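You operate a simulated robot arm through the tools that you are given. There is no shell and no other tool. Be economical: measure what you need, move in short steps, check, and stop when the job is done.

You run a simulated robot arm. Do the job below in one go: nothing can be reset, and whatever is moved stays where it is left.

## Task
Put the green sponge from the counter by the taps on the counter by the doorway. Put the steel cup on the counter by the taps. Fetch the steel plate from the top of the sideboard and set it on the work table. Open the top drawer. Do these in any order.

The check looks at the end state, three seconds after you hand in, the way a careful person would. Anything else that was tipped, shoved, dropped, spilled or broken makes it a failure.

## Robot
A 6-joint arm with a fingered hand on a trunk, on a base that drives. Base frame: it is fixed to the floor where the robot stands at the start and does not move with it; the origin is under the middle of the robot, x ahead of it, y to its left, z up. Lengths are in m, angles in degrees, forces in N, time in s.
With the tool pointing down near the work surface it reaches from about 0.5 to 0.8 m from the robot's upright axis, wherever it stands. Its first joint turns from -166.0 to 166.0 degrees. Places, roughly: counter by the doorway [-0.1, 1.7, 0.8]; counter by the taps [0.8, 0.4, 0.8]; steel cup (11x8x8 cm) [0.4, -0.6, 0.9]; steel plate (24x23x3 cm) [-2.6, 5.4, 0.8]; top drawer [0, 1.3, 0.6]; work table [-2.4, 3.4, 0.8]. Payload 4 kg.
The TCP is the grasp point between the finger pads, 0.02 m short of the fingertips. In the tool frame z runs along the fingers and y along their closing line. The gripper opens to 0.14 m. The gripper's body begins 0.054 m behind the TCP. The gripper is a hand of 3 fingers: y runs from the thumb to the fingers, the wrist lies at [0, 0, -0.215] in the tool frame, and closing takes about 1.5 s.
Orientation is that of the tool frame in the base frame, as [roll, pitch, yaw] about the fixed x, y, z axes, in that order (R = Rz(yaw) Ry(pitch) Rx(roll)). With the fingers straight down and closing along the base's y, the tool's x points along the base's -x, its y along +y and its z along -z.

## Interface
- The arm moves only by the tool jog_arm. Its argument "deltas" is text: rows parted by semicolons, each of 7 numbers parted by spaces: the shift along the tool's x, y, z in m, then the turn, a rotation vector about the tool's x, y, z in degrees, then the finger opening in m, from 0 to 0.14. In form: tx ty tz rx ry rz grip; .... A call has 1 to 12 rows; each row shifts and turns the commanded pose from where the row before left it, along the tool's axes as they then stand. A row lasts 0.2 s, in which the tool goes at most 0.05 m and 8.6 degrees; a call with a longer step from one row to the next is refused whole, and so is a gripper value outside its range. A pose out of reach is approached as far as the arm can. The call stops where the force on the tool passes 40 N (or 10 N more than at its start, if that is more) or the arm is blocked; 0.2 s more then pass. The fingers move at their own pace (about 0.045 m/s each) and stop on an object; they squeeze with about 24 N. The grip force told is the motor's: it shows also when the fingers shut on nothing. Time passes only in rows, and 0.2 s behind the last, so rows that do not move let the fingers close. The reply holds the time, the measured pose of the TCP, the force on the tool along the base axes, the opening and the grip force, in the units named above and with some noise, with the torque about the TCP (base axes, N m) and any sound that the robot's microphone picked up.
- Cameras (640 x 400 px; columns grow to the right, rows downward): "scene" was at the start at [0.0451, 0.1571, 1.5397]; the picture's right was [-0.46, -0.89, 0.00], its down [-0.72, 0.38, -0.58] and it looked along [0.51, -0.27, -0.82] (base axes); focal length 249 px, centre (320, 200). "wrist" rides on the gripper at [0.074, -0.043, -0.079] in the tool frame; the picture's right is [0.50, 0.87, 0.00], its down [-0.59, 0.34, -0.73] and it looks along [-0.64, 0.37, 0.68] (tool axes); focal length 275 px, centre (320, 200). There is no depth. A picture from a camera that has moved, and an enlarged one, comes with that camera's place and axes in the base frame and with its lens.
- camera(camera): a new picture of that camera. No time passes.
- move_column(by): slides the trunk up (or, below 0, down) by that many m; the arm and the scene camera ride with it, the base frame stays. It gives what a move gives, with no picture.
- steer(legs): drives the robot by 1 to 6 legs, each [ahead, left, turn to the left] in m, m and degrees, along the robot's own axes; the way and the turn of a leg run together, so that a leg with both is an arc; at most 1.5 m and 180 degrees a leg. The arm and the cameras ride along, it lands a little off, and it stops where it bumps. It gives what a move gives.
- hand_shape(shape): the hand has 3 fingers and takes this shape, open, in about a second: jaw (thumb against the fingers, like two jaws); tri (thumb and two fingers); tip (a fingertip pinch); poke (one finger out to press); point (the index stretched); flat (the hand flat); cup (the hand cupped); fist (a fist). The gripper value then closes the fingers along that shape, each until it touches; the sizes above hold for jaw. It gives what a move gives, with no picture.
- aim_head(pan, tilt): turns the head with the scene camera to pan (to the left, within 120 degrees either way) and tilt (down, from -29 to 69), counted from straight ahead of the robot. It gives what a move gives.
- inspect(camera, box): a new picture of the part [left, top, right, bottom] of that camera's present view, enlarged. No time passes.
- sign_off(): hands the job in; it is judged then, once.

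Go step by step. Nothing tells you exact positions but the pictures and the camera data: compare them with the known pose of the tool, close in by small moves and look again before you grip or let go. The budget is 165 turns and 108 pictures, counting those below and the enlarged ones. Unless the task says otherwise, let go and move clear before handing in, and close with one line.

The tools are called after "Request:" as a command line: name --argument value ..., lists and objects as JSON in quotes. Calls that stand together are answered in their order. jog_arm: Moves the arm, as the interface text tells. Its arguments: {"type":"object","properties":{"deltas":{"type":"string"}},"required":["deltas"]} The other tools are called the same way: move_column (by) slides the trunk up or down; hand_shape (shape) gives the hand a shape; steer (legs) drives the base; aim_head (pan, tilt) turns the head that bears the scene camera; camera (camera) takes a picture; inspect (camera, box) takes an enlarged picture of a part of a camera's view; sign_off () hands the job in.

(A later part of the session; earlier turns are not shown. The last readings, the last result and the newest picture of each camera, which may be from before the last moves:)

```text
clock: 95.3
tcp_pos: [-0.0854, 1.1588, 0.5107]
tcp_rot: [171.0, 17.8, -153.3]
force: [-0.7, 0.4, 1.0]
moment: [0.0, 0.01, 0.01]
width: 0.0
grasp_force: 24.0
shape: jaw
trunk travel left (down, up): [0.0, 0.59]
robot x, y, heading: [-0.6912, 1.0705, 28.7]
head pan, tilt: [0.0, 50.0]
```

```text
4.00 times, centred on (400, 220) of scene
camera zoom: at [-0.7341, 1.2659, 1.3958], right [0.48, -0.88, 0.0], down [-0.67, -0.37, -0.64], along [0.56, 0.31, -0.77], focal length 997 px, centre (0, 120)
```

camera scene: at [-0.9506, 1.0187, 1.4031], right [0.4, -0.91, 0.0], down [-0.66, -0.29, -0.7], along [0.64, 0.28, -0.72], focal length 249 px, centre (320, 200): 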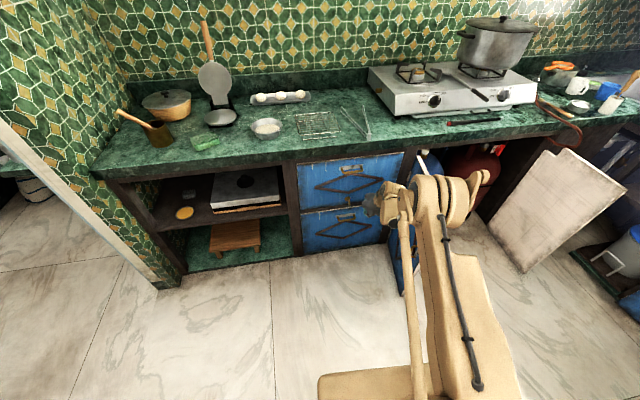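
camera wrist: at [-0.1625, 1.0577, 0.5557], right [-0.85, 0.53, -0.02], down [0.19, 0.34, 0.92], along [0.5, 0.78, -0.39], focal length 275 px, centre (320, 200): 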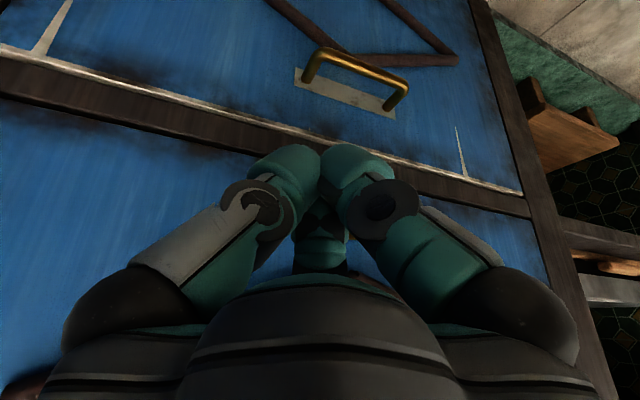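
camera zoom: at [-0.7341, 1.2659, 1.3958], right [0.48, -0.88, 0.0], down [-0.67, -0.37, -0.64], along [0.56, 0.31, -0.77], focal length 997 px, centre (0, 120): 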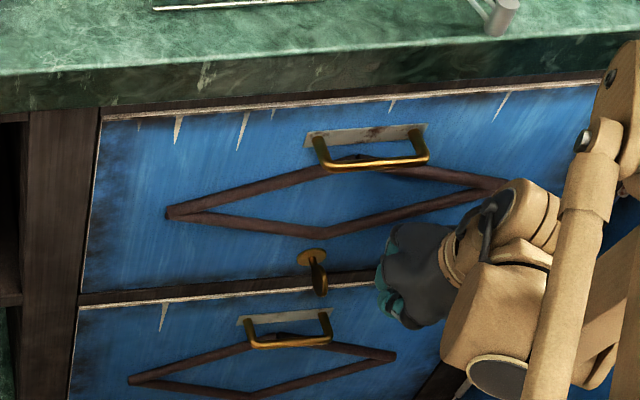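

Request:
steer --legs '[[0, 0.055, 0]]'

Request:
inspect --camera "scene" --box '[320, 170, 480, 270]'

```text
clock: 96.3
tcp_pos: [-0.1118, 1.2071, 0.5114]
tcp_rot: [170.8, 17.8, -153.1]
force: [-0.4, -0.2, 0.6]
moment: [0.0, 0.01, 0.0]
width: 0.0001
grasp_force: 23.6
shape: jaw
trunk travel left (down, up): [0.0, 0.59]
robot x, y, heading: [-0.7206, 1.1194, 28.8]
head pan, tilt: [0.0, 50.0]
```

```text
4.00 times, centred on (400, 220) of scene
camera zoom: at [-0.7607, 1.3138, 1.3958], right [0.48, -0.88, 0.0], down [-0.67, -0.37, -0.64], along [0.56, 0.31, -0.77], focal length 997 px, centre (0, 120)
```

zoom: 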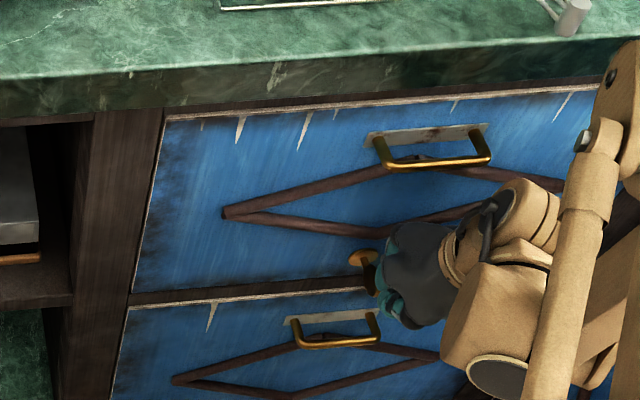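

Request:
steer --legs '[[0, 0.025, 0]]'

Request:
inspect --camera "scene" --box '[370, 195, 450, 245]'

Request:
camera --camera "wrist"

```text
clock: 97.1
tcp_pos: [-0.124, 1.2306, 0.511]
tcp_rot: [170.9, 17.9, -153.1]
force: [-0.3, -0.1, -0.5]
moment: [-0.01, -0.02, 0.0]
width: 0.0
grasp_force: 24.0
shape: jaw
trunk travel left (down, up): [0.0, 0.59]
robot x, y, heading: [-0.7341, 1.1422, 28.8]
head pan, tilt: [0.0, 50.0]
```

```text
8.00 times, centred on (410, 220) of scene
camera zoom: at [-0.7727, 1.336, 1.3958], right [0.48, -0.88, 0.0], down [-0.67, -0.37, -0.64], along [0.56, 0.31, -0.77], focal length 1994 px, centre (-400, 40)
```

zoom: 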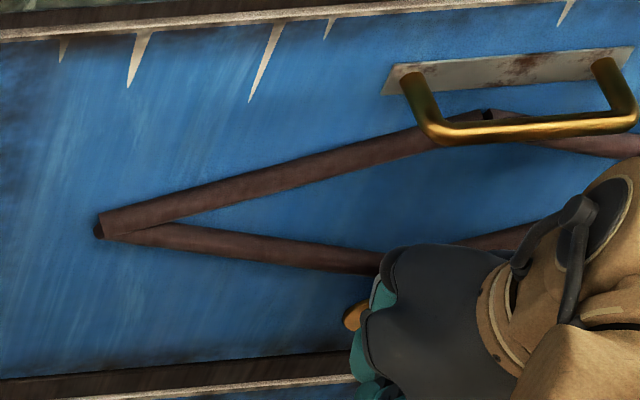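

```text
37 pictures are left
camera wrist: at [-0.1813, 1.1389, 0.5556], right [-0.85, 0.53, -0.02], down [0.19, 0.34, 0.92], along [0.5, 0.78, -0.39], focal length 275 px, centre (320, 200)
```

wrist: 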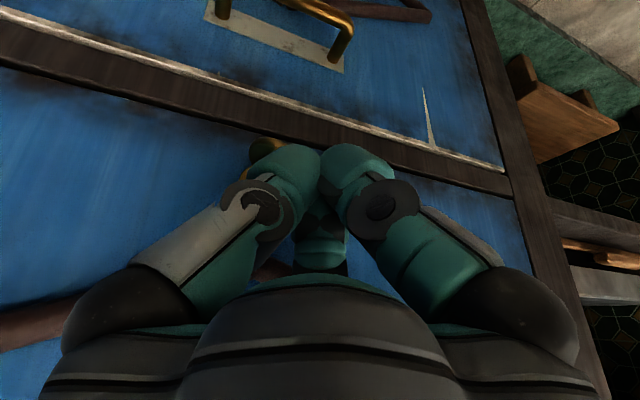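

The fingers passed in front of the knob without touching. I'm now left of it; I move further left, forward a bit more, then push right.

Request:
steer --legs '[[0, 0.05, 0], [0.025, 0, 0]]'

Request:
camera --camera "wrist"

Request:
inspect --camera "scene" --box '[370, 180, 450, 230]'

```text
clock: 98.5
tcp_pos: [-0.132, 1.2811, 0.5102]
tcp_rot: [171.0, 17.4, -153.1]
force: [-2.0, 0.3, -0.1]
moment: [0.02, -0.05, -0.02]
width: 0.0
grasp_force: 24.0
shape: jaw
trunk travel left (down, up): [0.0, 0.59]
robot x, y, heading: [-0.7377, 1.1937, 29.0]
head pan, tilt: [0.0, 50.0]
stopped in leg 2: the force on the tool passed its limit (the readings are from after the stop); the commanded pose is now the measured one
```

```text
36 pictures are left
camera wrist: at [-0.189, 1.1904, 0.5559], right [-0.85, 0.53, -0.02], down [0.19, 0.34, 0.92], along [0.49, 0.78, -0.39], focal length 275 px, centre (320, 200)
```

wrist: 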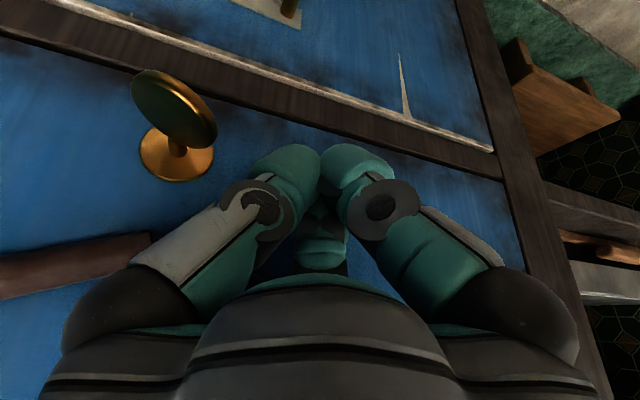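

```text
8.00 times, centred on (410, 205) of scene
camera zoom: at [-0.7779, 1.3899, 1.3958], right [0.48, -0.88, 0.0], down [-0.67, -0.37, -0.64], along [0.56, 0.31, -0.77], focal length 1994 px, centre (-400, 160)
```

zoom: 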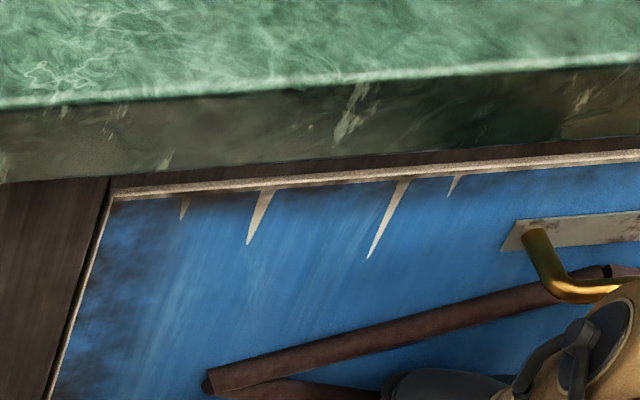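

The knob has turned! The disc now lies tilted ~60° toward the left. I inspect it.

Request:
inspect --camera "wrist" --box '[90, 40, 260, 200]'

```text
2.50 times, centred on (175, 120) of wrist
camera zoom: at [-0.189, 1.1904, 0.5559], right [-0.85, 0.53, -0.02], down [0.19, 0.34, 0.92], along [0.49, 0.78, -0.39], focal length 688 px, centre (682, 400)
```

zoom: 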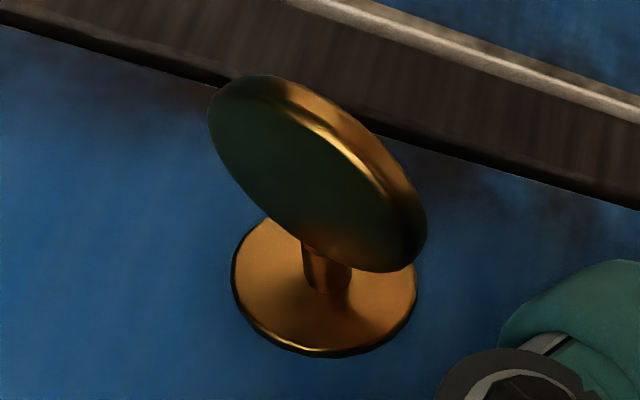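

The disc is now horizontal (≈85–90° turned), so it should be unlocked. I back off, raise and re-orient the tool to pull the handle again.

Request:
steer --legs '[[-0.2, 0, 0]]'

Request:
jog_arm --deltas "-0.01 0 -0.03 0 0 0 0.08; -0.01 0 -0.04 0 -8.3 0 0.08; -0.01 0 -0.04 0 -8.3 0 0.08; -0.01 0 -0.03 0 -8.3 0 0.08; -0.01 0 -0.02 0 -8.3 0 0.08; 0 0 0 0 -8.3 0 0.08"

Request:
jog_arm --deltas "0 0 0 0 0 -7.8 0.08; 0 0 0 0 0 -7.8 0.08; 0 0 0 0 0 -7.8 0.08; 0 0 0 0 0 -7.8 0.08; 0 0 0 0 0 -7.8 0.08; 0 0 0 0 0 -7.8 0.08; 0 0 0 0 0 -7.8 0.08; 0 0 0 0 0 -7.8 0.08; 0 0 0 0 0 -7.8 0.08; 0 0 0 0 0 -7.8 0.08; 0 0 0 0 0 -7.8 0.08; 0 0 0 0 0 -7.8 0.08"

```text
clock: 100.1
tcp_pos: [-0.3052, 1.188, 0.5106]
tcp_rot: [171.0, 17.5, -152.9]
force: [0.0, -0.4, 0.3]
moment: [-0.01, 0.0, -0.02]
width: 0.0
grasp_force: 23.8
shape: jaw
trunk travel left (down, up): [0.0, 0.59]
robot x, y, heading: [-0.9113, 1.1006, 28.8]
head pan, tilt: [0.0, 50.0]
```

```text
clock: 101.5
tcp_pos: [-0.2301, 1.1452, 0.7137]
tcp_rot: [163.4, 58.2, -164.4]
force: [-1.0, 0.7, 0.2]
moment: [0.02, 0.0, 0.0]
width: 0.0801
grasp_force: 0.0
shape: jaw
out of reach, approached as far as the arm can: row 2, 3, 4, 5, 6
trunk travel left (down, up): [0.0, 0.59]
robot x, y, heading: [-0.9098, 1.1021, 28.9]
head pan, tilt: [0.0, 50.0]
```

```text
clock: 104.1
tcp_pos: [-0.2301, 1.1451, 0.7121]
tcp_rot: [-120.6, 5.4, -58.3]
force: [0.8, -0.2, 0.0]
moment: [-0.01, 0.02, -0.03]
width: 0.0796
grasp_force: 0.0
shape: jaw
trunk travel left (down, up): [0.0, 0.59]
robot x, y, heading: [-0.9132, 1.1012, 29.0]
head pan, tilt: [0.0, 50.0]
```

Request:
jog_arm --deltas "0 -0.0205 0.03 0 0 -6 0.08; -0.003 -0.0205 0.03 0 0 0 0.08; -0.003 -0.0205 0.03 0 0 0 0.08; 0 0 0 0 0 0 0.08"

Request:
camera --camera "wrist"

```text
clock: 105.1
tcp_pos: [-0.1417, 1.2087, 0.7192]
tcp_rot: [-120.4, 0.3, -55.4]
force: [-0.1, 0.3, 0.7]
moment: [0.0, 0.0, 0.0]
width: 0.0799
grasp_force: 0.0
shape: jaw
trunk travel left (down, up): [0.0, 0.59]
robot x, y, heading: [-0.9109, 1.0999, 28.7]
head pan, tilt: [0.0, 50.0]
```

```text
33 pictures are left
camera wrist: at [-0.1376, 1.1212, 0.7943], right [-0.08, -0.66, -0.75], down [-1.0, 0.02, 0.08], along [-0.04, 0.75, -0.66], focal length 275 px, centre (320, 200)
```

wrist: 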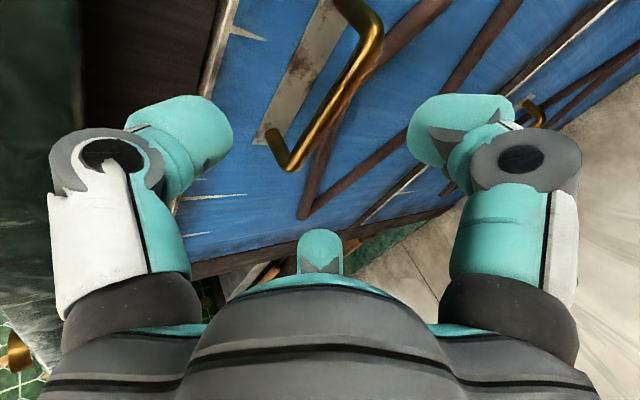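

Request:
jog_arm --deltas "0.004 0 0.015 0 0 0 0.08; 0.003 0 0.015 0 0 0 0.08; 0 0 0.01 0 0 0 0.08; 0 0 0.005 0 0 0 0.08; 0 0 0 0 0 0 0.08"

Request:
camera --camera "wrist"

```text
clock: 106.3
tcp_pos: [-0.1063, 1.225, 0.698]
tcp_rot: [-120.3, 0.2, -55.2]
force: [-5.0, -2.8, 2.1]
moment: [0.15, -0.22, 0.0]
width: 0.0789
grasp_force: 0.2
shape: jaw
trunk travel left (down, up): [0.0, 0.59]
robot x, y, heading: [-0.9087, 1.1, 28.6]
head pan, tilt: [0.0, 50.0]
```

```text
32 pictures are left
camera wrist: at [-0.1023, 1.1369, 0.7732], right [-0.08, -0.66, -0.75], down [-1.0, 0.02, 0.08], along [-0.04, 0.75, -0.66], focal length 275 px, centre (320, 200)
```

wrist: 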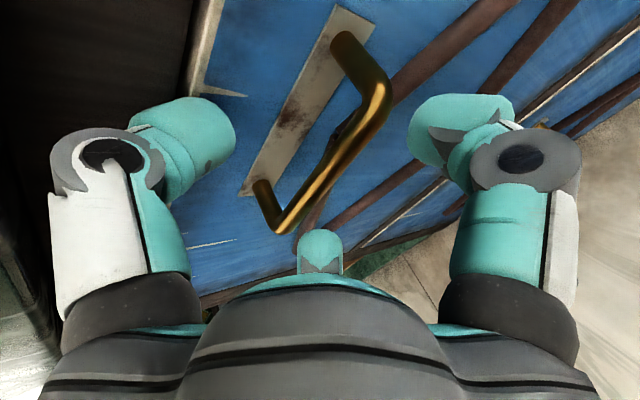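

Same pose as before with the bar between the fingers. Close, then pull slowly.

Request:
jog_arm --deltas "0 0 0 0 0 0 0; 0 0 0 0 0 0 0; 0 0 0 0 0 0 0; 0 0 0 0 0 0 0; 0 0 0 0 0 0 0; 0 0 0 0 0 0 0"

Request:
jog_arm --deltas "0 0.005 -0.00866 0 0 0 0; 0 0.005 -0.00866 0 0 0 0; 0 0.005 -0.00866 0 0 0 0; 0 0.005 -0.00866 0 0 0 0; 0 0.005 -0.00866 0 0 0 0; 0 0.005 -0.00866 0 0 0 0"

Request:
camera --camera "wrist"

```text
clock: 107.2
tcp_pos: [-0.1088, 1.2187, 0.6934]
tcp_rot: [-121.0, 0.2, -55.4]
force: [-23.6, -15.0, -25.6]
moment: [-0.17, 0.31, 0.05]
width: 0.0135
grasp_force: 24.1
shape: jaw
trunk travel left (down, up): [0.0, 0.59]
robot x, y, heading: [-0.9159, 1.0996, 28.7]
head pan, tilt: [0.0, 50.0]
stopped in row 4: the force on the tool passed its limit (the readings are from after the stop); the commanded pose is now the measured one
```

```text
clock: 108.7
tcp_pos: [-0.1572, 1.1876, 0.6957]
tcp_rot: [-120.7, 0.2, -55.5]
force: [-0.2, 0.7, 0.5]
moment: [-0.02, 0.02, -0.01]
width: 0.012
grasp_force: 23.5
shape: jaw
trunk travel left (down, up): [0.0, 0.59]
robot x, y, heading: [-0.9113, 1.0951, 28.6]
head pan, tilt: [0.0, 50.0]
```

```text
31 pictures are left
camera wrist: at [-0.1526, 1.0997, 0.7712], right [-0.08, -0.66, -0.75], down [-1.0, 0.03, 0.09], along [-0.04, 0.75, -0.66], focal length 275 px, centre (320, 200)
```

wrist: 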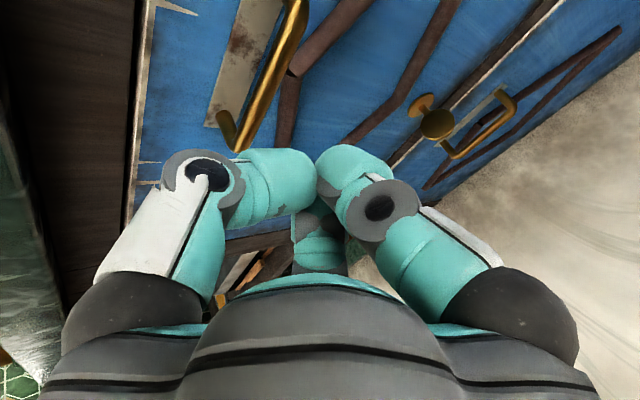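

The fingers hadn't been around the bar – they closed in front of it and slid off. I flatten the tilt to ~15°, open less, and insert deeper.

Request:
jog_arm --deltas "0 0 -0.01 8 2 0 0.06; 0 0 0 8 2.5 0 0.06; -0.008 -0.008 0.02 0 0 0 0.06; 0 0 0.01 0 0 0 0.06"

Request:
camera --camera "wrist"

```text
clock: 109.7
tcp_pos: [-0.1419, 1.207, 0.7028]
tcp_rot: [-104.6, -1.5, -59.5]
force: [0.8, 0.0, 0.5]
moment: [0.02, 0.01, -0.02]
width: 0.0597
grasp_force: 0.0
shape: jaw
trunk travel left (down, up): [0.0, 0.59]
robot x, y, heading: [-0.9111, 1.0983, 29.0]
head pan, tilt: [0.0, 50.0]
```

```text
30 pictures are left
camera wrist: at [-0.1619, 1.1096, 0.7644], right [0.08, -0.56, -0.82], down [-0.98, 0.1, -0.16], along [0.17, 0.82, -0.54], focal length 275 px, centre (320, 200)
```

wrist: 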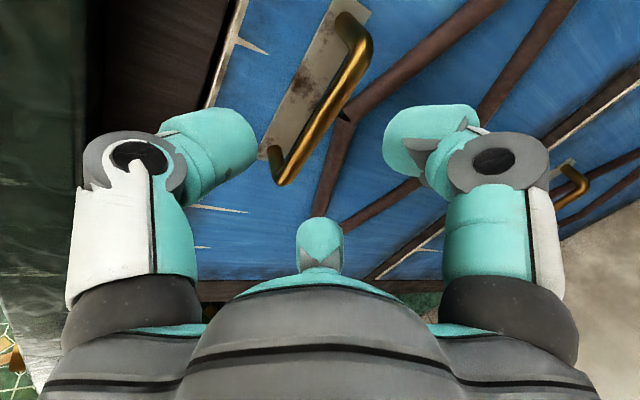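

Request:
jog_arm --deltas "0.004 0 0.018 0 0 0 0.06; 0.004 -0.001 0.016 0 0 0 0.06; 0 -0.001 0.01 0 0 0 0.06; 0 0 0.006 0 0 0 0.06"

Request:
camera --camera "wrist"

```text
clock: 110.7
tcp_pos: [-0.0954, 1.2228, 0.6906]
tcp_rot: [-104.7, -1.4, -59.6]
force: [-0.4, 0.6, -0.1]
moment: [0.0, 0.01, -0.02]
width: 0.0596
grasp_force: 0.0
shape: jaw
trunk travel left (down, up): [0.0, 0.59]
robot x, y, heading: [-0.913, 1.0998, 28.8]
head pan, tilt: [0.0, 50.0]
```

```text
29 pictures are left
camera wrist: at [-0.1155, 1.1268, 0.7534], right [0.08, -0.56, -0.82], down [-0.98, 0.1, -0.16], along [0.17, 0.82, -0.54], focal length 275 px, centre (320, 200)
```

wrist: 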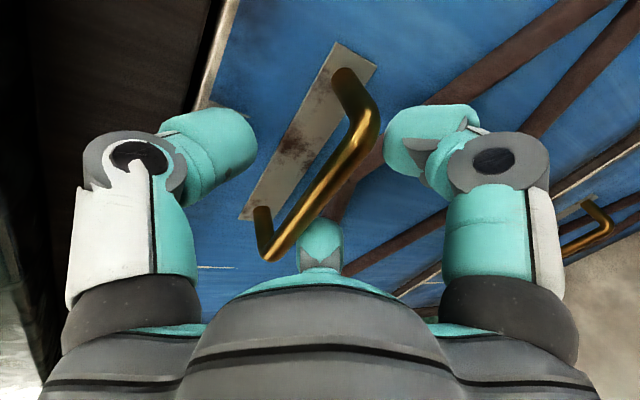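

The bar passes right through the grasp point. A hair deeper, then close.

Request:
jog_arm --deltas "0 0 0.006 0 0 0 0.06; 0 0 0.003 0 0 0 0.06; 0 0 0 0 0 0 0; 0 0 0 0 0 0 0; 0 0 0 0 0 0 0; 0 0 0 0 0 0 0; 0 0 0 0 0 0 0"

Request:
camera --camera "wrist"

```text
clock: 112.2
tcp_pos: [-0.0861, 1.2283, 0.6837]
tcp_rot: [-104.9, -1.4, -59.4]
force: [-0.4, 1.2, -37.8]
moment: [0.16, -0.23, -0.01]
width: 0.0135
grasp_force: 24.0
shape: jaw
trunk travel left (down, up): [0.0, 0.59]
robot x, y, heading: [-0.9074, 1.1, 29.1]
head pan, tilt: [0.0, 50.0]
```

```text
28 pictures are left
camera wrist: at [-0.1056, 1.132, 0.747], right [0.07, -0.56, -0.82], down [-0.98, 0.1, -0.15], along [0.17, 0.82, -0.55], focal length 275 px, centre (320, 200)
```

wrist: 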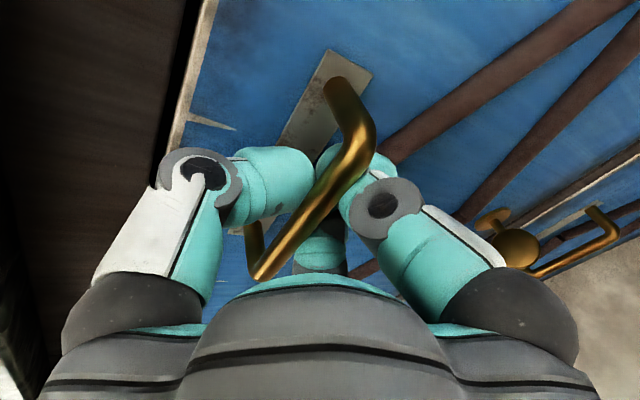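

Now the fingers are hooked around behind the bar. Relieve the vertical load and pull.

Request:
jog_arm --deltas "0 0.004 0 0 0 0 0; 0 0.0026 -0.00966 0 0 0 0; 0 0.0026 -0.00966 0 0 0 0; 0 0.0052 -0.0193 0 0 0 0; 0 0.0052 -0.0193 0 0 0 0; 0 0.0052 -0.0193 0 0 0 0"

Request:
camera --camera "wrist"

```text
clock: 113.7
tcp_pos: [-0.156, 1.1852, 0.6829]
tcp_rot: [-104.8, -1.4, -59.5]
force: [7.2, -6.0, -7.8]
moment: [0.03, -0.05, 0.07]
width: 0.0134
grasp_force: 24.6
shape: jaw
trunk travel left (down, up): [0.0, 0.59]
robot x, y, heading: [-0.9125, 1.0999, 28.8]
head pan, tilt: [0.0, 50.0]
```

```text
27 pictures are left
camera wrist: at [-0.1767, 1.0889, 0.7452], right [0.07, -0.56, -0.82], down [-0.98, 0.1, -0.16], along [0.17, 0.82, -0.54], focal length 275 px, centre (320, 200)
```

wrist: 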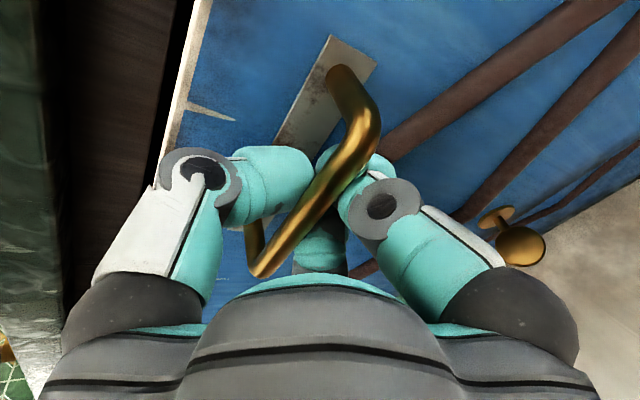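

The drawer is sliding out. I continue by driving the base straight back.

Request:
steer --legs '[[-0.18, 0, 0]]'

Request:
aim_head --pan -5 --tilt 45

Request:
camera --camera "scene"

```text
clock: 115.2
tcp_pos: [-0.3128, 1.1047, 0.6818]
tcp_rot: [-104.8, -1.4, -59.3]
force: [-3.3, 2.5, -5.3]
moment: [0.04, -0.03, 0.01]
width: 0.0129
grasp_force: 24.2
shape: jaw
trunk travel left (down, up): [0.0, 0.59]
robot x, y, heading: [-1.0659, 1.0125, 29.1]
head pan, tilt: [0.0, 50.0]
```

```text
clock: 115.8
tcp_pos: [-0.3167, 1.1028, 0.685]
tcp_rot: [-104.5, -1.4, -59.1]
force: [0.7, 7.3, -74.4]
moment: [0.33, -0.38, -0.01]
width: 0.0133
grasp_force: 23.9
shape: jaw
trunk travel left (down, up): [0.0, 0.59]
robot x, y, heading: [-1.0634, 1.0136, 28.9]
head pan, tilt: [-5.0, 45.0]
```

```text
26 pictures are left
camera scene: at [-1.0774, 1.2144, 1.4024], right [0.41, -0.91, 0.0], down [-0.66, -0.29, -0.69], along [0.63, 0.28, -0.72], focal length 249 px, centre (320, 200)
```

scene: 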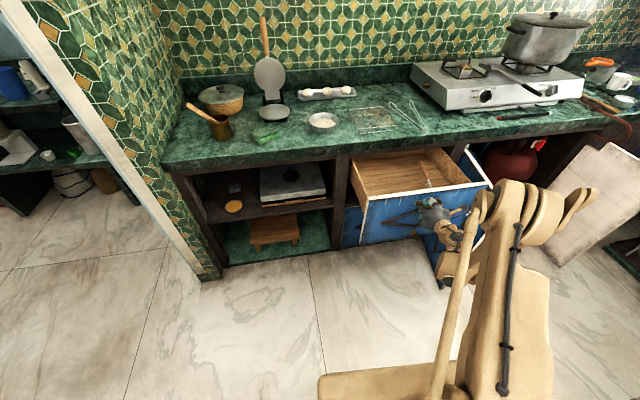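

The drawer is well open (~26 cm). Release and withdraw.

Request:
jog_arm --deltas "0 0 0 0 0 0 0.07; 0 0 0 0 0 0 0.07; 0 0 0 0 0 0 0.07; 0 0 0 0 0 0 0.07; 0 0 0 0 0 0 0.07"

Request:
jog_arm --deltas "0 0 -0.01 0 0 0 0.07; 0 0 -0.01 0 0 0 0.07; 0 0 -0.015 0 0 0 0.07; 0 0 -0.015 0 0 0 0.07; 0 0 -0.015 0 0 0 0.07"

Request:
camera --camera "wrist"

```text
clock: 117.0
tcp_pos: [-0.3197, 1.1013, 0.6905]
tcp_rot: [-104.1, -1.4, -59.2]
force: [0.5, 1.3, -0.7]
moment: [0.0, 0.0, 0.01]
width: 0.0699
grasp_force: 0.0
shape: jaw
trunk travel left (down, up): [0.0, 0.59]
robot x, y, heading: [-1.0682, 1.0158, 29.0]
head pan, tilt: [-5.0, 45.0]
```

```text
clock: 118.2
tcp_pos: [-0.3374, 1.064, 0.7156]
tcp_rot: [-104.2, -1.3, -59.3]
force: [-0.2, 0.4, -0.1]
moment: [0.02, 0.01, -0.01]
width: 0.07
grasp_force: 0.1
shape: jaw
out of reach, approached as far as the arm can: row 2, 3, 4, 5
trunk travel left (down, up): [0.0, 0.59]
robot x, y, heading: [-1.0685, 1.0109, 29.2]
head pan, tilt: [-5.0, 45.0]
```

```text
25 pictures are left
camera wrist: at [-0.3565, 0.9674, 0.7774], right [0.08, -0.56, -0.83], down [-0.98, 0.1, -0.16], along [0.17, 0.83, -0.54], focal length 275 px, centre (320, 200)
```

wrist: 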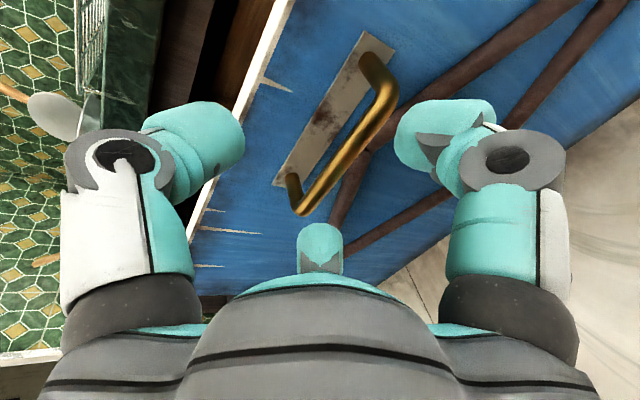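

Request:
steer --legs '[[-0.15, 0, 0]]'

Request:
move_column --by 0.3

Request:
jog_arm --deltas "0 0 0 0 0 7.8 0.1; 0 0 0 0 0 7.8 0.1; 0 0 0 0 0 7.8 0.1; 0 0 0 0 0 7.8 0.1; 0 0 0 0 0 7.8 0.1; 0 0 0 0 0 7.8 0.1; 0 0 0 0 0 7.8 0.1; 0 0 0 0 0 7.8 0.1; 0 0 0 0 0 7.8 0.1; 0 0 0 0 0 7.8 0.1; 0 0 0 0 0 7.8 0.1; 0 0 0 0 0 7.8 0.1"

Request:
jog_arm --deltas "0 0 0 0 8.3 0 0.1; 0 0 0 0 8.3 0 0.1; 0 0 0 0 8.3 0 0.1; 0 0 0 0 8.3 0 0.1; 0 0 0 0 8.3 0 0.1; 0 0 0 0 8.3 0 0.1; 0 0 0 0 8.3 0 0.1; 0 0 0 0 8.3 0 0.1; 0 0 0 0 8.3 0 0.1"

```text
clock: 119.6
tcp_pos: [-0.4663, 0.9911, 0.7186]
tcp_rot: [-104.0, -1.4, -59.5]
force: [-0.6, -0.5, 0.5]
moment: [0.03, -0.03, 0.0]
width: 0.07
grasp_force: 0.0
shape: jaw
trunk travel left (down, up): [0.0, 0.59]
robot x, y, heading: [-1.2007, 0.9368, 28.9]
head pan, tilt: [-5.0, 45.0]
```

```text
clock: 122.6
tcp_pos: [-0.4665, 0.9789, 1.0386]
tcp_rot: [-102.1, -1.7, -59.5]
force: [-0.1, -0.5, -0.6]
moment: [0.03, -0.02, -0.03]
width: 0.0701
grasp_force: 0.1
shape: jaw
trunk travel left (down, up): [-0.3, 0.29]
robot x, y, heading: [-1.1957, 0.9387, 29.0]
head pan, tilt: [-5.0, 45.0]
```

```text
clock: 125.2
tcp_pos: [-0.4664, 0.9797, 1.0428]
tcp_rot: [170.3, 77.7, -159.6]
force: [-0.4, 0.4, 0.2]
moment: [0.03, 0.0, -0.02]
width: 0.0992
grasp_force: 0.1
shape: jaw
out of reach, approached as far as the arm can: row 1
trunk travel left (down, up): [-0.3, 0.29]
robot x, y, heading: [-1.1944, 0.9411, 28.9]
head pan, tilt: [-5.0, 45.0]
```

```text
clock: 127.2
tcp_pos: [-0.4743, 0.9621, 1.0407]
tcp_rot: [167.8, 10.4, -149.9]
force: [0.8, -0.3, -0.5]
moment: [0.0, -0.01, -0.02]
width: 0.1
grasp_force: 0.1
shape: jaw
out of reach, approached as far as the arm can: row 7, 8, 9
trunk travel left (down, up): [-0.3, 0.29]
robot x, y, heading: [-1.1967, 0.9432, 28.8]
head pan, tilt: [-5.0, 45.0]
```

Arm is back near vertical. I centre it in front of the robot, then drive back along the known path to the start spot to fetch the cup.

Request:
jog_arm --deltas "0.01 0.04 -0.01 3 2.5 0 0.1; 0.01 0.04 -0.01 3 2.5 0 0.1; 0.01 0.04 -0.01 3 2.5 0 0.1; 0.01 0.04 -0.01 3 2.5 0 0.1; 0.01 0.04 -0.01 0 0 0 0.1; 0.01 0.04 -0.01 0 0 0 0.1; 0.01 0.04 -0.01 0 0 0 0.1; 0.01 0.04 -0.01 0 0 0 0.1; 0.01 0.04 -0.01 0 0 0 0.1; 0.01 0.04 -0.01 0 0 0 0.1"

Request:
steer --legs '[[0, 0, -28.8], [0.69, -0.39, 0]]'

```text
clock: 129.4
tcp_pos: [-0.7707, 1.2088, 1.2093]
tcp_rot: [164.8, 8.8, -149.6]
force: [0.0, 0.9, -0.3]
moment: [0.01, -0.01, -0.03]
width: 0.0997
grasp_force: 0.1
shape: jaw
out of reach, approached as far as the arm can: row 1, 2, 3, 4
trunk travel left (down, up): [-0.3, 0.29]
robot x, y, heading: [-1.1993, 0.938, 29.1]
head pan, tilt: [-5.0, 45.0]
```

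```text
clock: 135.0
tcp_pos: [-0.0043, 0.5819, 1.2132]
tcp_rot: [164.8, 9.0, -179.0]
force: [0.3, -0.8, 0.8]
moment: [0.01, 0.02, -0.01]
width: 0.0995
grasp_force: 0.2
shape: jaw
trunk travel left (down, up): [-0.3, 0.29]
robot x, y, heading: [-0.5067, 0.5578, -0.6]
head pan, tilt: [-5.0, 45.0]
```

Request:
steer --legs '[[0.28, -0.565, 0.5], [0.2, 0, 0]]'

Request:
jog_arm --deltas "0 0 0 5 3 0 0.1; 0 0 0 5 3 0 0.1; 0 0 0 5 3 0 0.1"

Request:
aim_head --pan -60 --tilt 45

Request:
camera --camera "scene"

```text
clock: 139.8
tcp_pos: [0.4693, 0.0119, 1.212]
tcp_rot: [164.7, 8.7, -178.5]
force: [-0.1, -1.1, 0.3]
moment: [0.01, 0.01, 0.02]
width: 0.0998
grasp_force: 0.0
shape: jaw
trunk travel left (down, up): [-0.3, 0.29]
robot x, y, heading: [-0.0331, -0.012, 0.0]
head pan, tilt: [-5.0, 45.0]
```

```text
clock: 140.6
tcp_pos: [0.4682, 0.0128, 1.2118]
tcp_rot: [164.9, 8.9, -178.6]
force: [-0.4, 0.0, 0.6]
moment: [0.02, 0.01, -0.01]
width: 0.0993
grasp_force: 0.1
shape: jaw
out of reach, approached as far as the arm can: row 1, 2, 3
trunk travel left (down, up): [-0.3, 0.29]
robot x, y, heading: [-0.038, -0.0126, 0.1]
head pan, tilt: [-5.0, 45.0]
```

```text
clock: 141.8
tcp_pos: [0.4676, 0.0127, 1.2107]
tcp_rot: [164.8, 8.9, -178.6]
force: [0.0, 0.2, 0.7]
moment: [-0.02, 0.01, 0.04]
width: 0.0997
grasp_force: 0.1
shape: jaw
trunk travel left (down, up): [-0.3, 0.29]
robot x, y, heading: [-0.0335, -0.0083, -0.3]
head pan, tilt: [-60.0, 45.0]
```

```text
24 pictures are left
camera scene: at [-0.0151, 0.1083, 1.7027], right [-0.87, -0.5, 0.0], down [-0.35, 0.61, -0.71], along [0.35, -0.61, -0.71], focal length 249 px, centre (320, 200)
```

scene: 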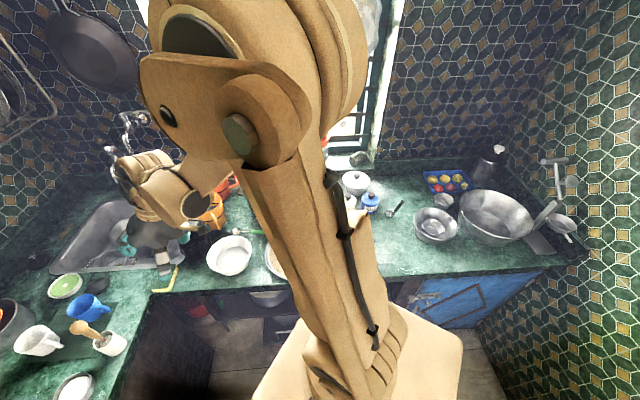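

The cup is hidden behind the arm. I swing the tool over toward it, high, and look with the wrist camera.

Request:
jog_arm --deltas "-0.022 -0.043 0 0 0 0 0.14; -0.022 -0.043 0 0 0 0 0.14; -0.022 -0.043 0 0 0 0 0.14; -0.022 -0.043 0 0 0 0 0.14; -0.022 -0.043 0 0 0 0 0.14; 0.025 -0.04 0 0 0 0 0.14; 0.025 -0.04 0 0 0 0 0.14; 0.025 -0.04 0 0 0 0 0.14; 0.025 -0.04 0 0 0 0 0.14; 0.025 -0.04 0 0 0 0 0.14; 0.025 -0.04 0 0 0 0 0.14"

Request:
jog_arm --deltas "0 0 0 5 0 7.5 0.14; 0 0 0 5 0 7.5 0.14; 0 0 0 5 0 7.5 0.14; 0 0 0 0 4 7.5 0.14; 0 0 0 0 4 7.5 0.14; 0 0 0 0 0 7.5 0.14; 0 0 0 0 0 7.5 0.14"

Request:
camera --camera "wrist"

Request:
camera --camera "scene"

```text
clock: 144.2
tcp_pos: [0.4578, -0.4264, 1.0843]
tcp_rot: [164.8, 8.9, -178.5]
force: [0.1, 0.7, 0.0]
moment: [0.05, 0.0, -0.01]
width: 0.1398
grasp_force: 0.2
shape: jaw
trunk travel left (down, up): [-0.3, 0.29]
robot x, y, heading: [-0.0376, -0.0106, 0.1]
head pan, tilt: [-60.0, 45.0]
```

```text
refused: row 1 steps farther than a row can; nothing moved
```

```text
23 pictures are left
camera wrist: at [0.3766, -0.4912, 1.1378], right [-0.55, 0.82, 0.15], down [0.45, 0.14, 0.88], along [0.7, 0.55, -0.45], focal length 275 px, centre (320, 200)
```

wrist: 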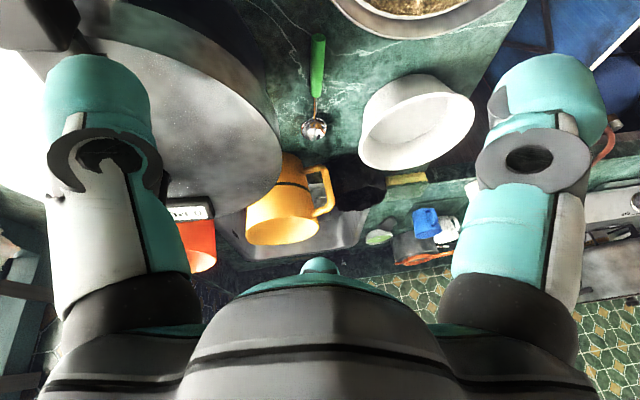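

```text
22 pictures are left
camera scene: at [-0.0154, 0.1063, 1.7028], right [-0.87, -0.5, 0.0], down [-0.35, 0.61, -0.71], along [0.35, -0.61, -0.71], focal length 249 px, centre (320, 200)
```

scene: 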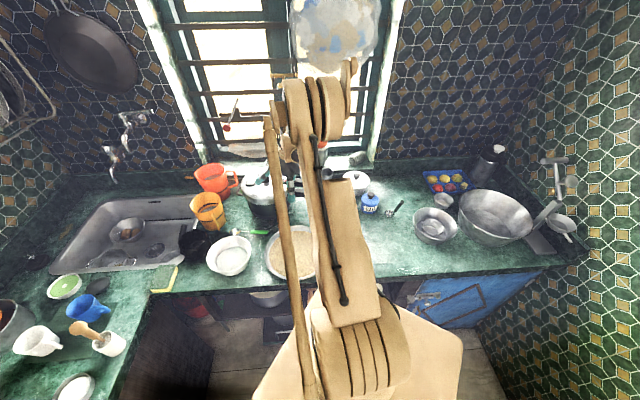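

The hand is quite near the pressure cooker; I raise the trunk first, then turn the wrist.

Request:
move_column --by 0.15

Request:
jog_arm --deltas "0 0 0 4 0 7 0.14; 0 0 0 4 0 7 0.14; 0 0 0 4 0 7 0.14; 0 0 0 3 3 7 0.14; 0 0 0 0 3 7 0.14; 0 0 0 0 3 7 0.14; 0 0 0 0 0 7 0.14"

Request:
camera --camera "wrist"

```text
clock: 146.0
tcp_pos: [0.4587, -0.4249, 1.2369]
tcp_rot: [164.7, 8.8, -178.6]
force: [-0.6, -0.1, -0.3]
moment: [0.0, 0.03, -0.01]
width: 0.1399
grasp_force: 0.0
shape: jaw
trunk travel left (down, up): [-0.45, 0.14]
robot x, y, heading: [-0.0363, -0.0113, -0.1]
head pan, tilt: [-60.0, 45.0]
```

```text
clock: 147.6
tcp_pos: [0.4604, -0.4231, 1.2359]
tcp_rot: [163.8, -5.3, 134.3]
force: [-0.4, 1.0, 0.2]
moment: [0.01, -0.01, -0.02]
width: 0.14
grasp_force: 0.1
shape: jaw
out of reach, approached as far as the arm can: row 2, 3, 4
trunk travel left (down, up): [-0.45, 0.14]
robot x, y, heading: [-0.0388, -0.0109, 0.0]
head pan, tilt: [-60.0, 45.0]
```

```text
21 pictures are left
camera wrist: at [0.3673, -0.4196, 1.3055], right [0.26, 0.92, 0.29], down [0.55, -0.39, 0.74], along [0.79, -0.04, -0.61], focal length 275 px, centre (320, 200)
```

wrist: 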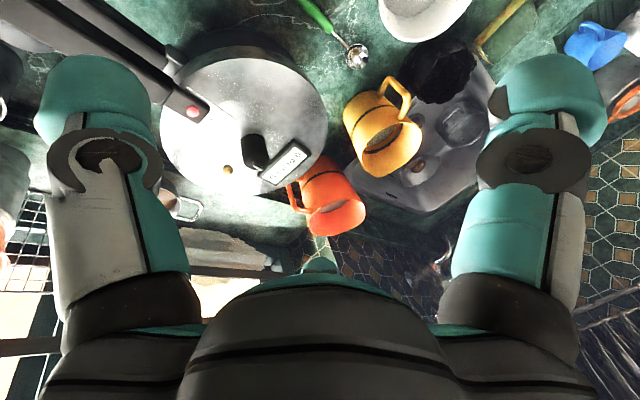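

The wrist is in a flipped joint branch, leaving the tool leaning 16° sideways. I'll back away to free space and unwind it: swing to straight ahead first.

Request:
steer --legs '[[-0.2, 0, 0]]'

Request:
jog_arm --deltas "0.0258 0.0382 0.0136 0 0 0 0.1; 0.0258 0.0382 0.0136 0 0 0 0.1; 0.0258 0.0382 0.0136 0 0 0 0.1; 0.0258 0.0382 0.0136 0 0 0 0.1; 0.0258 0.0382 0.0136 0 0 0 0.1; 0.0258 0.0382 0.0136 0 0 0 0.1; 0.0258 0.0382 0.0136 0 0 0 0.1; 0.0258 0.0382 0.0136 0 0 0 0.1; 0.0258 0.0382 0.0136 0 0 0 0.1"

Request:
jog_arm --deltas "0 0 0 0 0 -7.6 0.1; 0 0 0 0 0 -7.6 0.1; 0 0 0 0 0 -7.6 0.1; 0 0 0 0 0 -7.6 0.1; 0 0 0 0 0 -7.6 0.1; 0 0 0 0 0 -7.6 0.1"

```text
clock: 149.2
tcp_pos: [0.26, -0.422, 1.236]
tcp_rot: [163.8, -5.2, 134.6]
force: [0.0, -0.3, 0.0]
moment: [-0.02, -0.01, -0.02]
width: 0.1399
grasp_force: 0.1
shape: jaw
trunk travel left (down, up): [-0.45, 0.14]
robot x, y, heading: [-0.2394, -0.0135, 0.2]
head pan, tilt: [-60.0, 45.0]
```

```text
clock: 151.2
tcp_pos: [0.3564, 0.0019, 1.2369]
tcp_rot: [163.7, -5.6, 134.6]
force: [0.1, 0.7, -0.8]
moment: [-0.03, 0.02, -0.01]
width: 0.1003
grasp_force: 0.1
shape: jaw
trunk travel left (down, up): [-0.45, 0.14]
robot x, y, heading: [-0.2406, -0.0146, -0.0]
head pan, tilt: [-60.0, 45.0]
```

```text
clock: 152.6
tcp_pos: [0.3564, 0.0002, 1.2337]
tcp_rot: [164.4, 7.8, 178.5]
force: [0.7, -0.6, -0.8]
moment: [-0.01, -0.01, 0.02]
width: 0.1002
grasp_force: 0.1
shape: jaw
trunk travel left (down, up): [-0.45, 0.14]
robot x, y, heading: [-0.2385, -0.0115, 0.1]
head pan, tilt: [-60.0, 45.0]
```

Request:
jog_arm --deltas "0 0 0 5 2 0 0.1; 0 0 0 5 3 0 0.1; 0 0 0 5 3 0 0.1"

```text
clock: 153.4
tcp_pos: [0.3564, -0.0071, 1.2351]
tcp_rot: [164.2, 2.9, 179.4]
force: [0.4, -0.1, -0.5]
moment: [0.0, 0.01, -0.01]
width: 0.1003
grasp_force: 0.0
shape: jaw
out of reach, approached as far as the arm can: row 1, 2, 3
trunk travel left (down, up): [-0.45, 0.14]
robot x, y, heading: [-0.2374, -0.013, 0.3]
head pan, tilt: [-60.0, 45.0]
```

Still limited, so I lift the tool up through the arm's plane to unwind.

Request:
jog_arm --deltas "-0.0193 0 -0.0071 0 -8.3 0 0.1; -0.0201 0 -0.0043 0 -8.3 0 0.1; -0.0206 0 -0.0012 0 -8.3 0 0.1; -0.0205 0 0.0018 0 -8.3 0 0.1; -0.0201 0 0.0046 0 -8.3 0 0.1; -0.0192 0 0.0075 0 -8.3 0 0.1; -0.0178 0 0.0103 0 -8.3 0 0.1; -0.0162 0 0.0127 0 -8.3 0 0.1; -0.0142 0 0.0149 0 -8.3 0 0.1"

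```text
clock: 155.4
tcp_pos: [0.5277, -0.0236, 1.3048]
tcp_rot: [126.7, 70.1, 128.6]
force: [0.0, 0.5, -1.2]
moment: [-0.01, 0.02, 0.0]
width: 0.1005
grasp_force: 0.0
shape: jaw
trunk travel left (down, up): [-0.45, 0.14]
robot x, y, heading: [-0.237, -0.0122, 0.2]
head pan, tilt: [-60.0, 45.0]
```

Request:
jog_arm --deltas "0 0 0 5.6 -1.6 1.2 0.1; 0 0 0 0 0 -7.75 0.1; 0 0 0 0 0 -7.75 0.1; 0 0 0 0 -8 0 0.1; 0 0 0 0 -8 0 0.1; 0 0 0 0 0 0 0.1"

```text
clock: 156.8
tcp_pos: [0.5272, -0.0213, 1.305]
tcp_rot: [151.2, 88.2, 153.5]
force: [0.0, 0.3, -0.1]
moment: [-0.03, 0.02, -0.04]
width: 0.1005
grasp_force: 0.2
shape: jaw
out of reach, approached as far as the arm can: row 1, 5
trunk travel left (down, up): [-0.45, 0.14]
robot x, y, heading: [-0.2373, -0.0125, -0.0]
head pan, tilt: [-60.0, 45.0]
```

Request:
jog_arm --deltas "0 0 0 6 0 0 0.1; 0 0 0 6 0 0 0.1; 0 0 0 0 0 0 0.1"

```text
clock: 157.6
tcp_pos: [0.5281, -0.02, 1.3088]
tcp_rot: [131.7, 89.0, 126.1]
force: [0.0, 0.5, -0.2]
moment: [0.03, -0.03, 0.0]
width: 0.1002
grasp_force: 0.0
shape: jaw
out of reach, approached as far as the arm can: row 1
trunk travel left (down, up): [-0.45, 0.14]
robot x, y, heading: [-0.2338, -0.0126, -0.0]
head pan, tilt: [-60.0, 45.0]
```

Request:
jog_arm --deltas "0 0 0 -5 0 0 0.1; 0.0103 0 -0.018 0 8.3 0 0.1; 0.0127 0 -0.016 0 8.3 0 0.1; 0.015 0 -0.014 0 8.3 0 0.1; 0.0169 0 -0.0118 0 8.3 0 0.1; 0.0184 0 -0.0093 0 8.3 0 0.1; 0.0195 0 -0.0065 0 8.3 0 0.1; 0.0203 0 -0.0036 0 8.3 0 0.1; 0.0206 0 -0.0007 0 8.3 0 0.1"

```text
clock: 159.6
tcp_pos: [0.3985, -0.0164, 1.2244]
tcp_rot: [179.2, 26.5, 176.9]
force: [0.2, -0.5, 0.1]
moment: [-0.02, 0.02, 0.01]
width: 0.1004
grasp_force: 0.0
shape: jaw
out of reach, approached as far as the arm can: row 2
trunk travel left (down, up): [-0.45, 0.14]
robot x, y, heading: [-0.2377, -0.0104, -0.3]
head pan, tilt: [-60.0, 45.0]
```

The wrist has unwound (roll 179°). Finish going vertical.

Request:
jog_arm --deltas "0 0 0 0 8.3 0 0.1; 0 0 0 0 8.3 0 0.1; 0 0 0 0 8.3 0 0.1; 0 0 0 0 0 0 0.1"

```text
clock: 160.6
tcp_pos: [0.3978, -0.0188, 1.2251]
tcp_rot: [179.3, 1.7, 177.4]
force: [0.4, -1.2, 0.9]
moment: [0.02, -0.06, 0.0]
width: 0.1001
grasp_force: 0.1
shape: jaw
trunk travel left (down, up): [-0.45, 0.14]
robot x, y, heading: [-0.2349, -0.0121, -0.1]
head pan, tilt: [-60.0, 45.0]
```

Vertical again. Drive back to the counter and swing along an arc to above the cup's neighbourhood.

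Request:
steer --legs '[[0.2, 0, 0]]'

Request:
jog_arm --deltas "0 -0.048 0 0 0 4.4 0.12; 0 -0.048 0 0 0 4.4 0.12; 0 -0.048 0 0 0 4.4 0.12; 0 -0.048 0 0 0 4.4 0.12; 0 -0.048 0 0 0 4.4 0.12; 0 -0.048 0 0 0 4.4 0.12; 0 -0.048 0 0 0 4.4 0.12; 0 -0.048 0 0 0 4.4 0.12; 0 -0.048 0 0 0 4.4 0.12; 0 -0.048 0 0 0 4.4 0.12; 0 -0.048 0 0 0 4.4 0.12; 0 -0.048 0 0 0 4.4 0.12"

Request:
camera --camera "wrist"

```text
clock: 162.2
tcp_pos: [0.5996, -0.0168, 1.2241]
tcp_rot: [179.2, 1.8, 177.4]
force: [0.2, 0.2, 0.7]
moment: [0.0, 0.04, 0.0]
width: 0.1003
grasp_force: 0.1
shape: jaw
trunk travel left (down, up): [-0.45, 0.14]
robot x, y, heading: [-0.0315, -0.011, 0.1]
head pan, tilt: [-60.0, 45.0]
```

```text
clock: 164.8
tcp_pos: [0.3491, -0.5148, 1.2119]
tcp_rot: [178.1, 0.4, 124.6]
force: [-0.5, -0.3, 0.3]
moment: [-0.01, -0.03, 0.01]
width: 0.1196
grasp_force: 0.1
shape: jaw
trunk travel left (down, up): [-0.45, 0.14]
robot x, y, heading: [-0.0369, -0.0136, 0.1]
head pan, tilt: [-60.0, 45.0]
```

```text
20 pictures are left
camera wrist: at [0.2698, -0.4798, 1.2876], right [0.43, 0.9, 0.02], down [0.59, -0.3, 0.75], along [0.69, -0.31, -0.66], focal length 275 px, centre (320, 200)
```

wrist: 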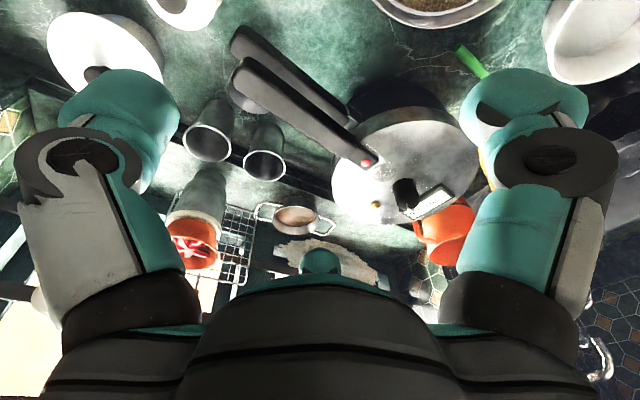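

Request:
inspect --camera "wrist" --box '[180, 0, 380, 190]'

```text
2.11 times, centred on (280, 95) of wrist
camera zoom: at [0.2698, -0.4798, 1.2876], right [0.43, 0.9, 0.02], down [0.59, -0.3, 0.75], along [0.69, -0.31, -0.66], focal length 580 px, centre (404, 421)
```

zoom: 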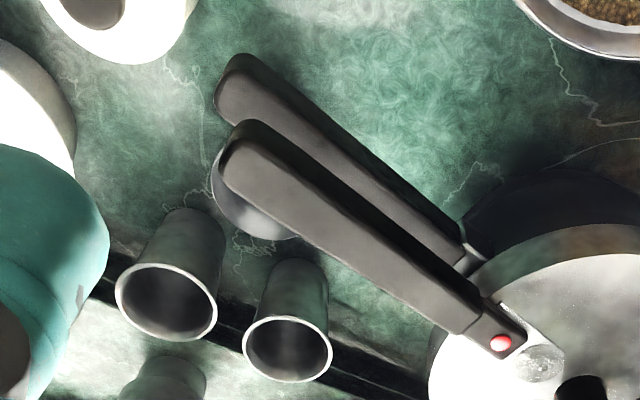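

The mug (centre ≈[0.41,-0.63], rim z≈0.918) stands beside the cooker handles and two tumblers. I plan to pinch its free-side wall (thumb outside, two fingers inside), leaning away from the handles. First lower the trunk while keeping the tool high.

Request:
jog_arm --deltas "0 0 -0.04 0 0 0 0.05; 0 0 -0.04 0 0 0 0.05; 0 0 -0.03 0 0 0 0.05"

Request:
move_column --by -0.2

Request:
jog_arm --deltas "-0.02 -0.02 0 0 0 0 0.05; -0.03 -0.02 0 0 0 0 0.05; -0.03 -0.02 0 0 0 0 0.05; -0.03 0 0 0 0 0 0.05; 0 0 0 0 0 0 0.05"

Request:
camera --camera "wrist"

```text
clock: 165.6
tcp_pos: [0.3442, -0.5163, 1.3212]
tcp_rot: [178.1, 0.6, 124.6]
force: [-0.5, -0.6, 0.2]
moment: [-0.02, -0.01, 0.02]
width: 0.0506
grasp_force: 0.0
shape: jaw
trunk travel left (down, up): [-0.45, 0.14]
robot x, y, heading: [-0.0418, -0.0096, 0.0]
head pan, tilt: [-60.0, 45.0]
```

```text
clock: 167.7
tcp_pos: [0.3451, -0.5159, 1.121]
tcp_rot: [178.1, 0.5, 124.6]
force: [0.1, -0.9, -0.1]
moment: [0.03, 0.0, -0.02]
width: 0.0502
grasp_force: 0.0
shape: jaw
trunk travel left (down, up): [-0.25, 0.34]
robot x, y, heading: [-0.0341, -0.0105, 0.2]
head pan, tilt: [-60.0, 45.0]
```

```text
clock: 168.9
tcp_pos: [0.3589, -0.6426, 1.1177]
tcp_rot: [178.1, 0.5, 124.6]
force: [0.0, 0.1, -1.0]
moment: [0.01, 0.01, 0.0]
width: 0.0504
grasp_force: 0.1
shape: jaw
trunk travel left (down, up): [-0.25, 0.34]
robot x, y, heading: [-0.0366, -0.0099, 0.2]
head pan, tilt: [-60.0, 45.0]
```

```text
18 pictures are left
camera wrist: at [0.2786, -0.6064, 1.1943], right [0.43, 0.9, 0.02], down [0.59, -0.3, 0.75], along [0.69, -0.31, -0.66], focal length 275 px, centre (320, 200)
```

wrist: 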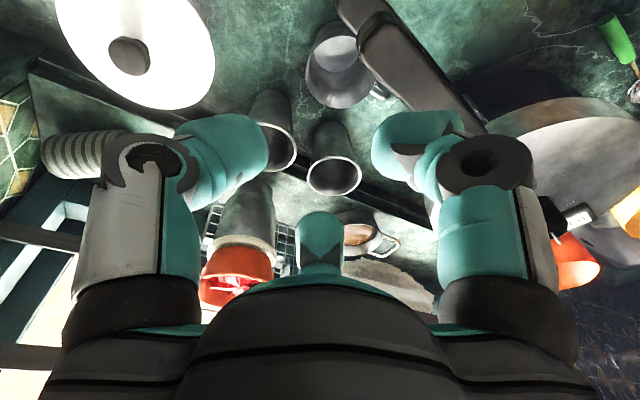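

Now the mug is clearly visible: rim centre [0.408,-0.635]. I align above its free-side wall with a slight lean away from the cooker handles.

Request:
jog_arm --deltas "0 0 0 0 0 -6.7 0.045; 0 0 0 0 0 -6.7 0.045; 0 0 0 0 0 -6.7 0.045; -0.018 0.005 0 0 3.5 0 0.045; -0.0175 0.005 0 0 3.5 0 0.045; -0.0037 0 0.03 0 0 0 0.045; -0.0037 0 0.03 0 0 0 0.045; -0.0037 0 0.03 0 0 0 0.045"

Request:
camera --camera "wrist"

```text
clock: 170.7
tcp_pos: [0.3963, -0.6534, 1.0279]
tcp_rot: [178.4, -5.9, 144.9]
force: [-0.3, 0.1, 0.1]
moment: [-0.01, -0.03, -0.01]
width: 0.0455
grasp_force: 0.1
shape: jaw
trunk travel left (down, up): [-0.25, 0.34]
robot x, y, heading: [-0.0362, -0.0109, 0.1]
head pan, tilt: [-60.0, 45.0]
```

```text
17 pictures are left
camera wrist: at [0.317, -0.6525, 1.1115], right [0.09, 0.99, 0.08], down [0.72, -0.12, 0.68], along [0.68, -0.01, -0.73], focal length 275 px, centre (320, 200)
```

wrist: 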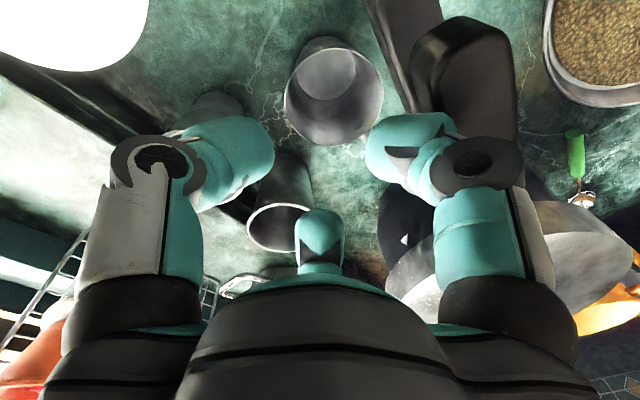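

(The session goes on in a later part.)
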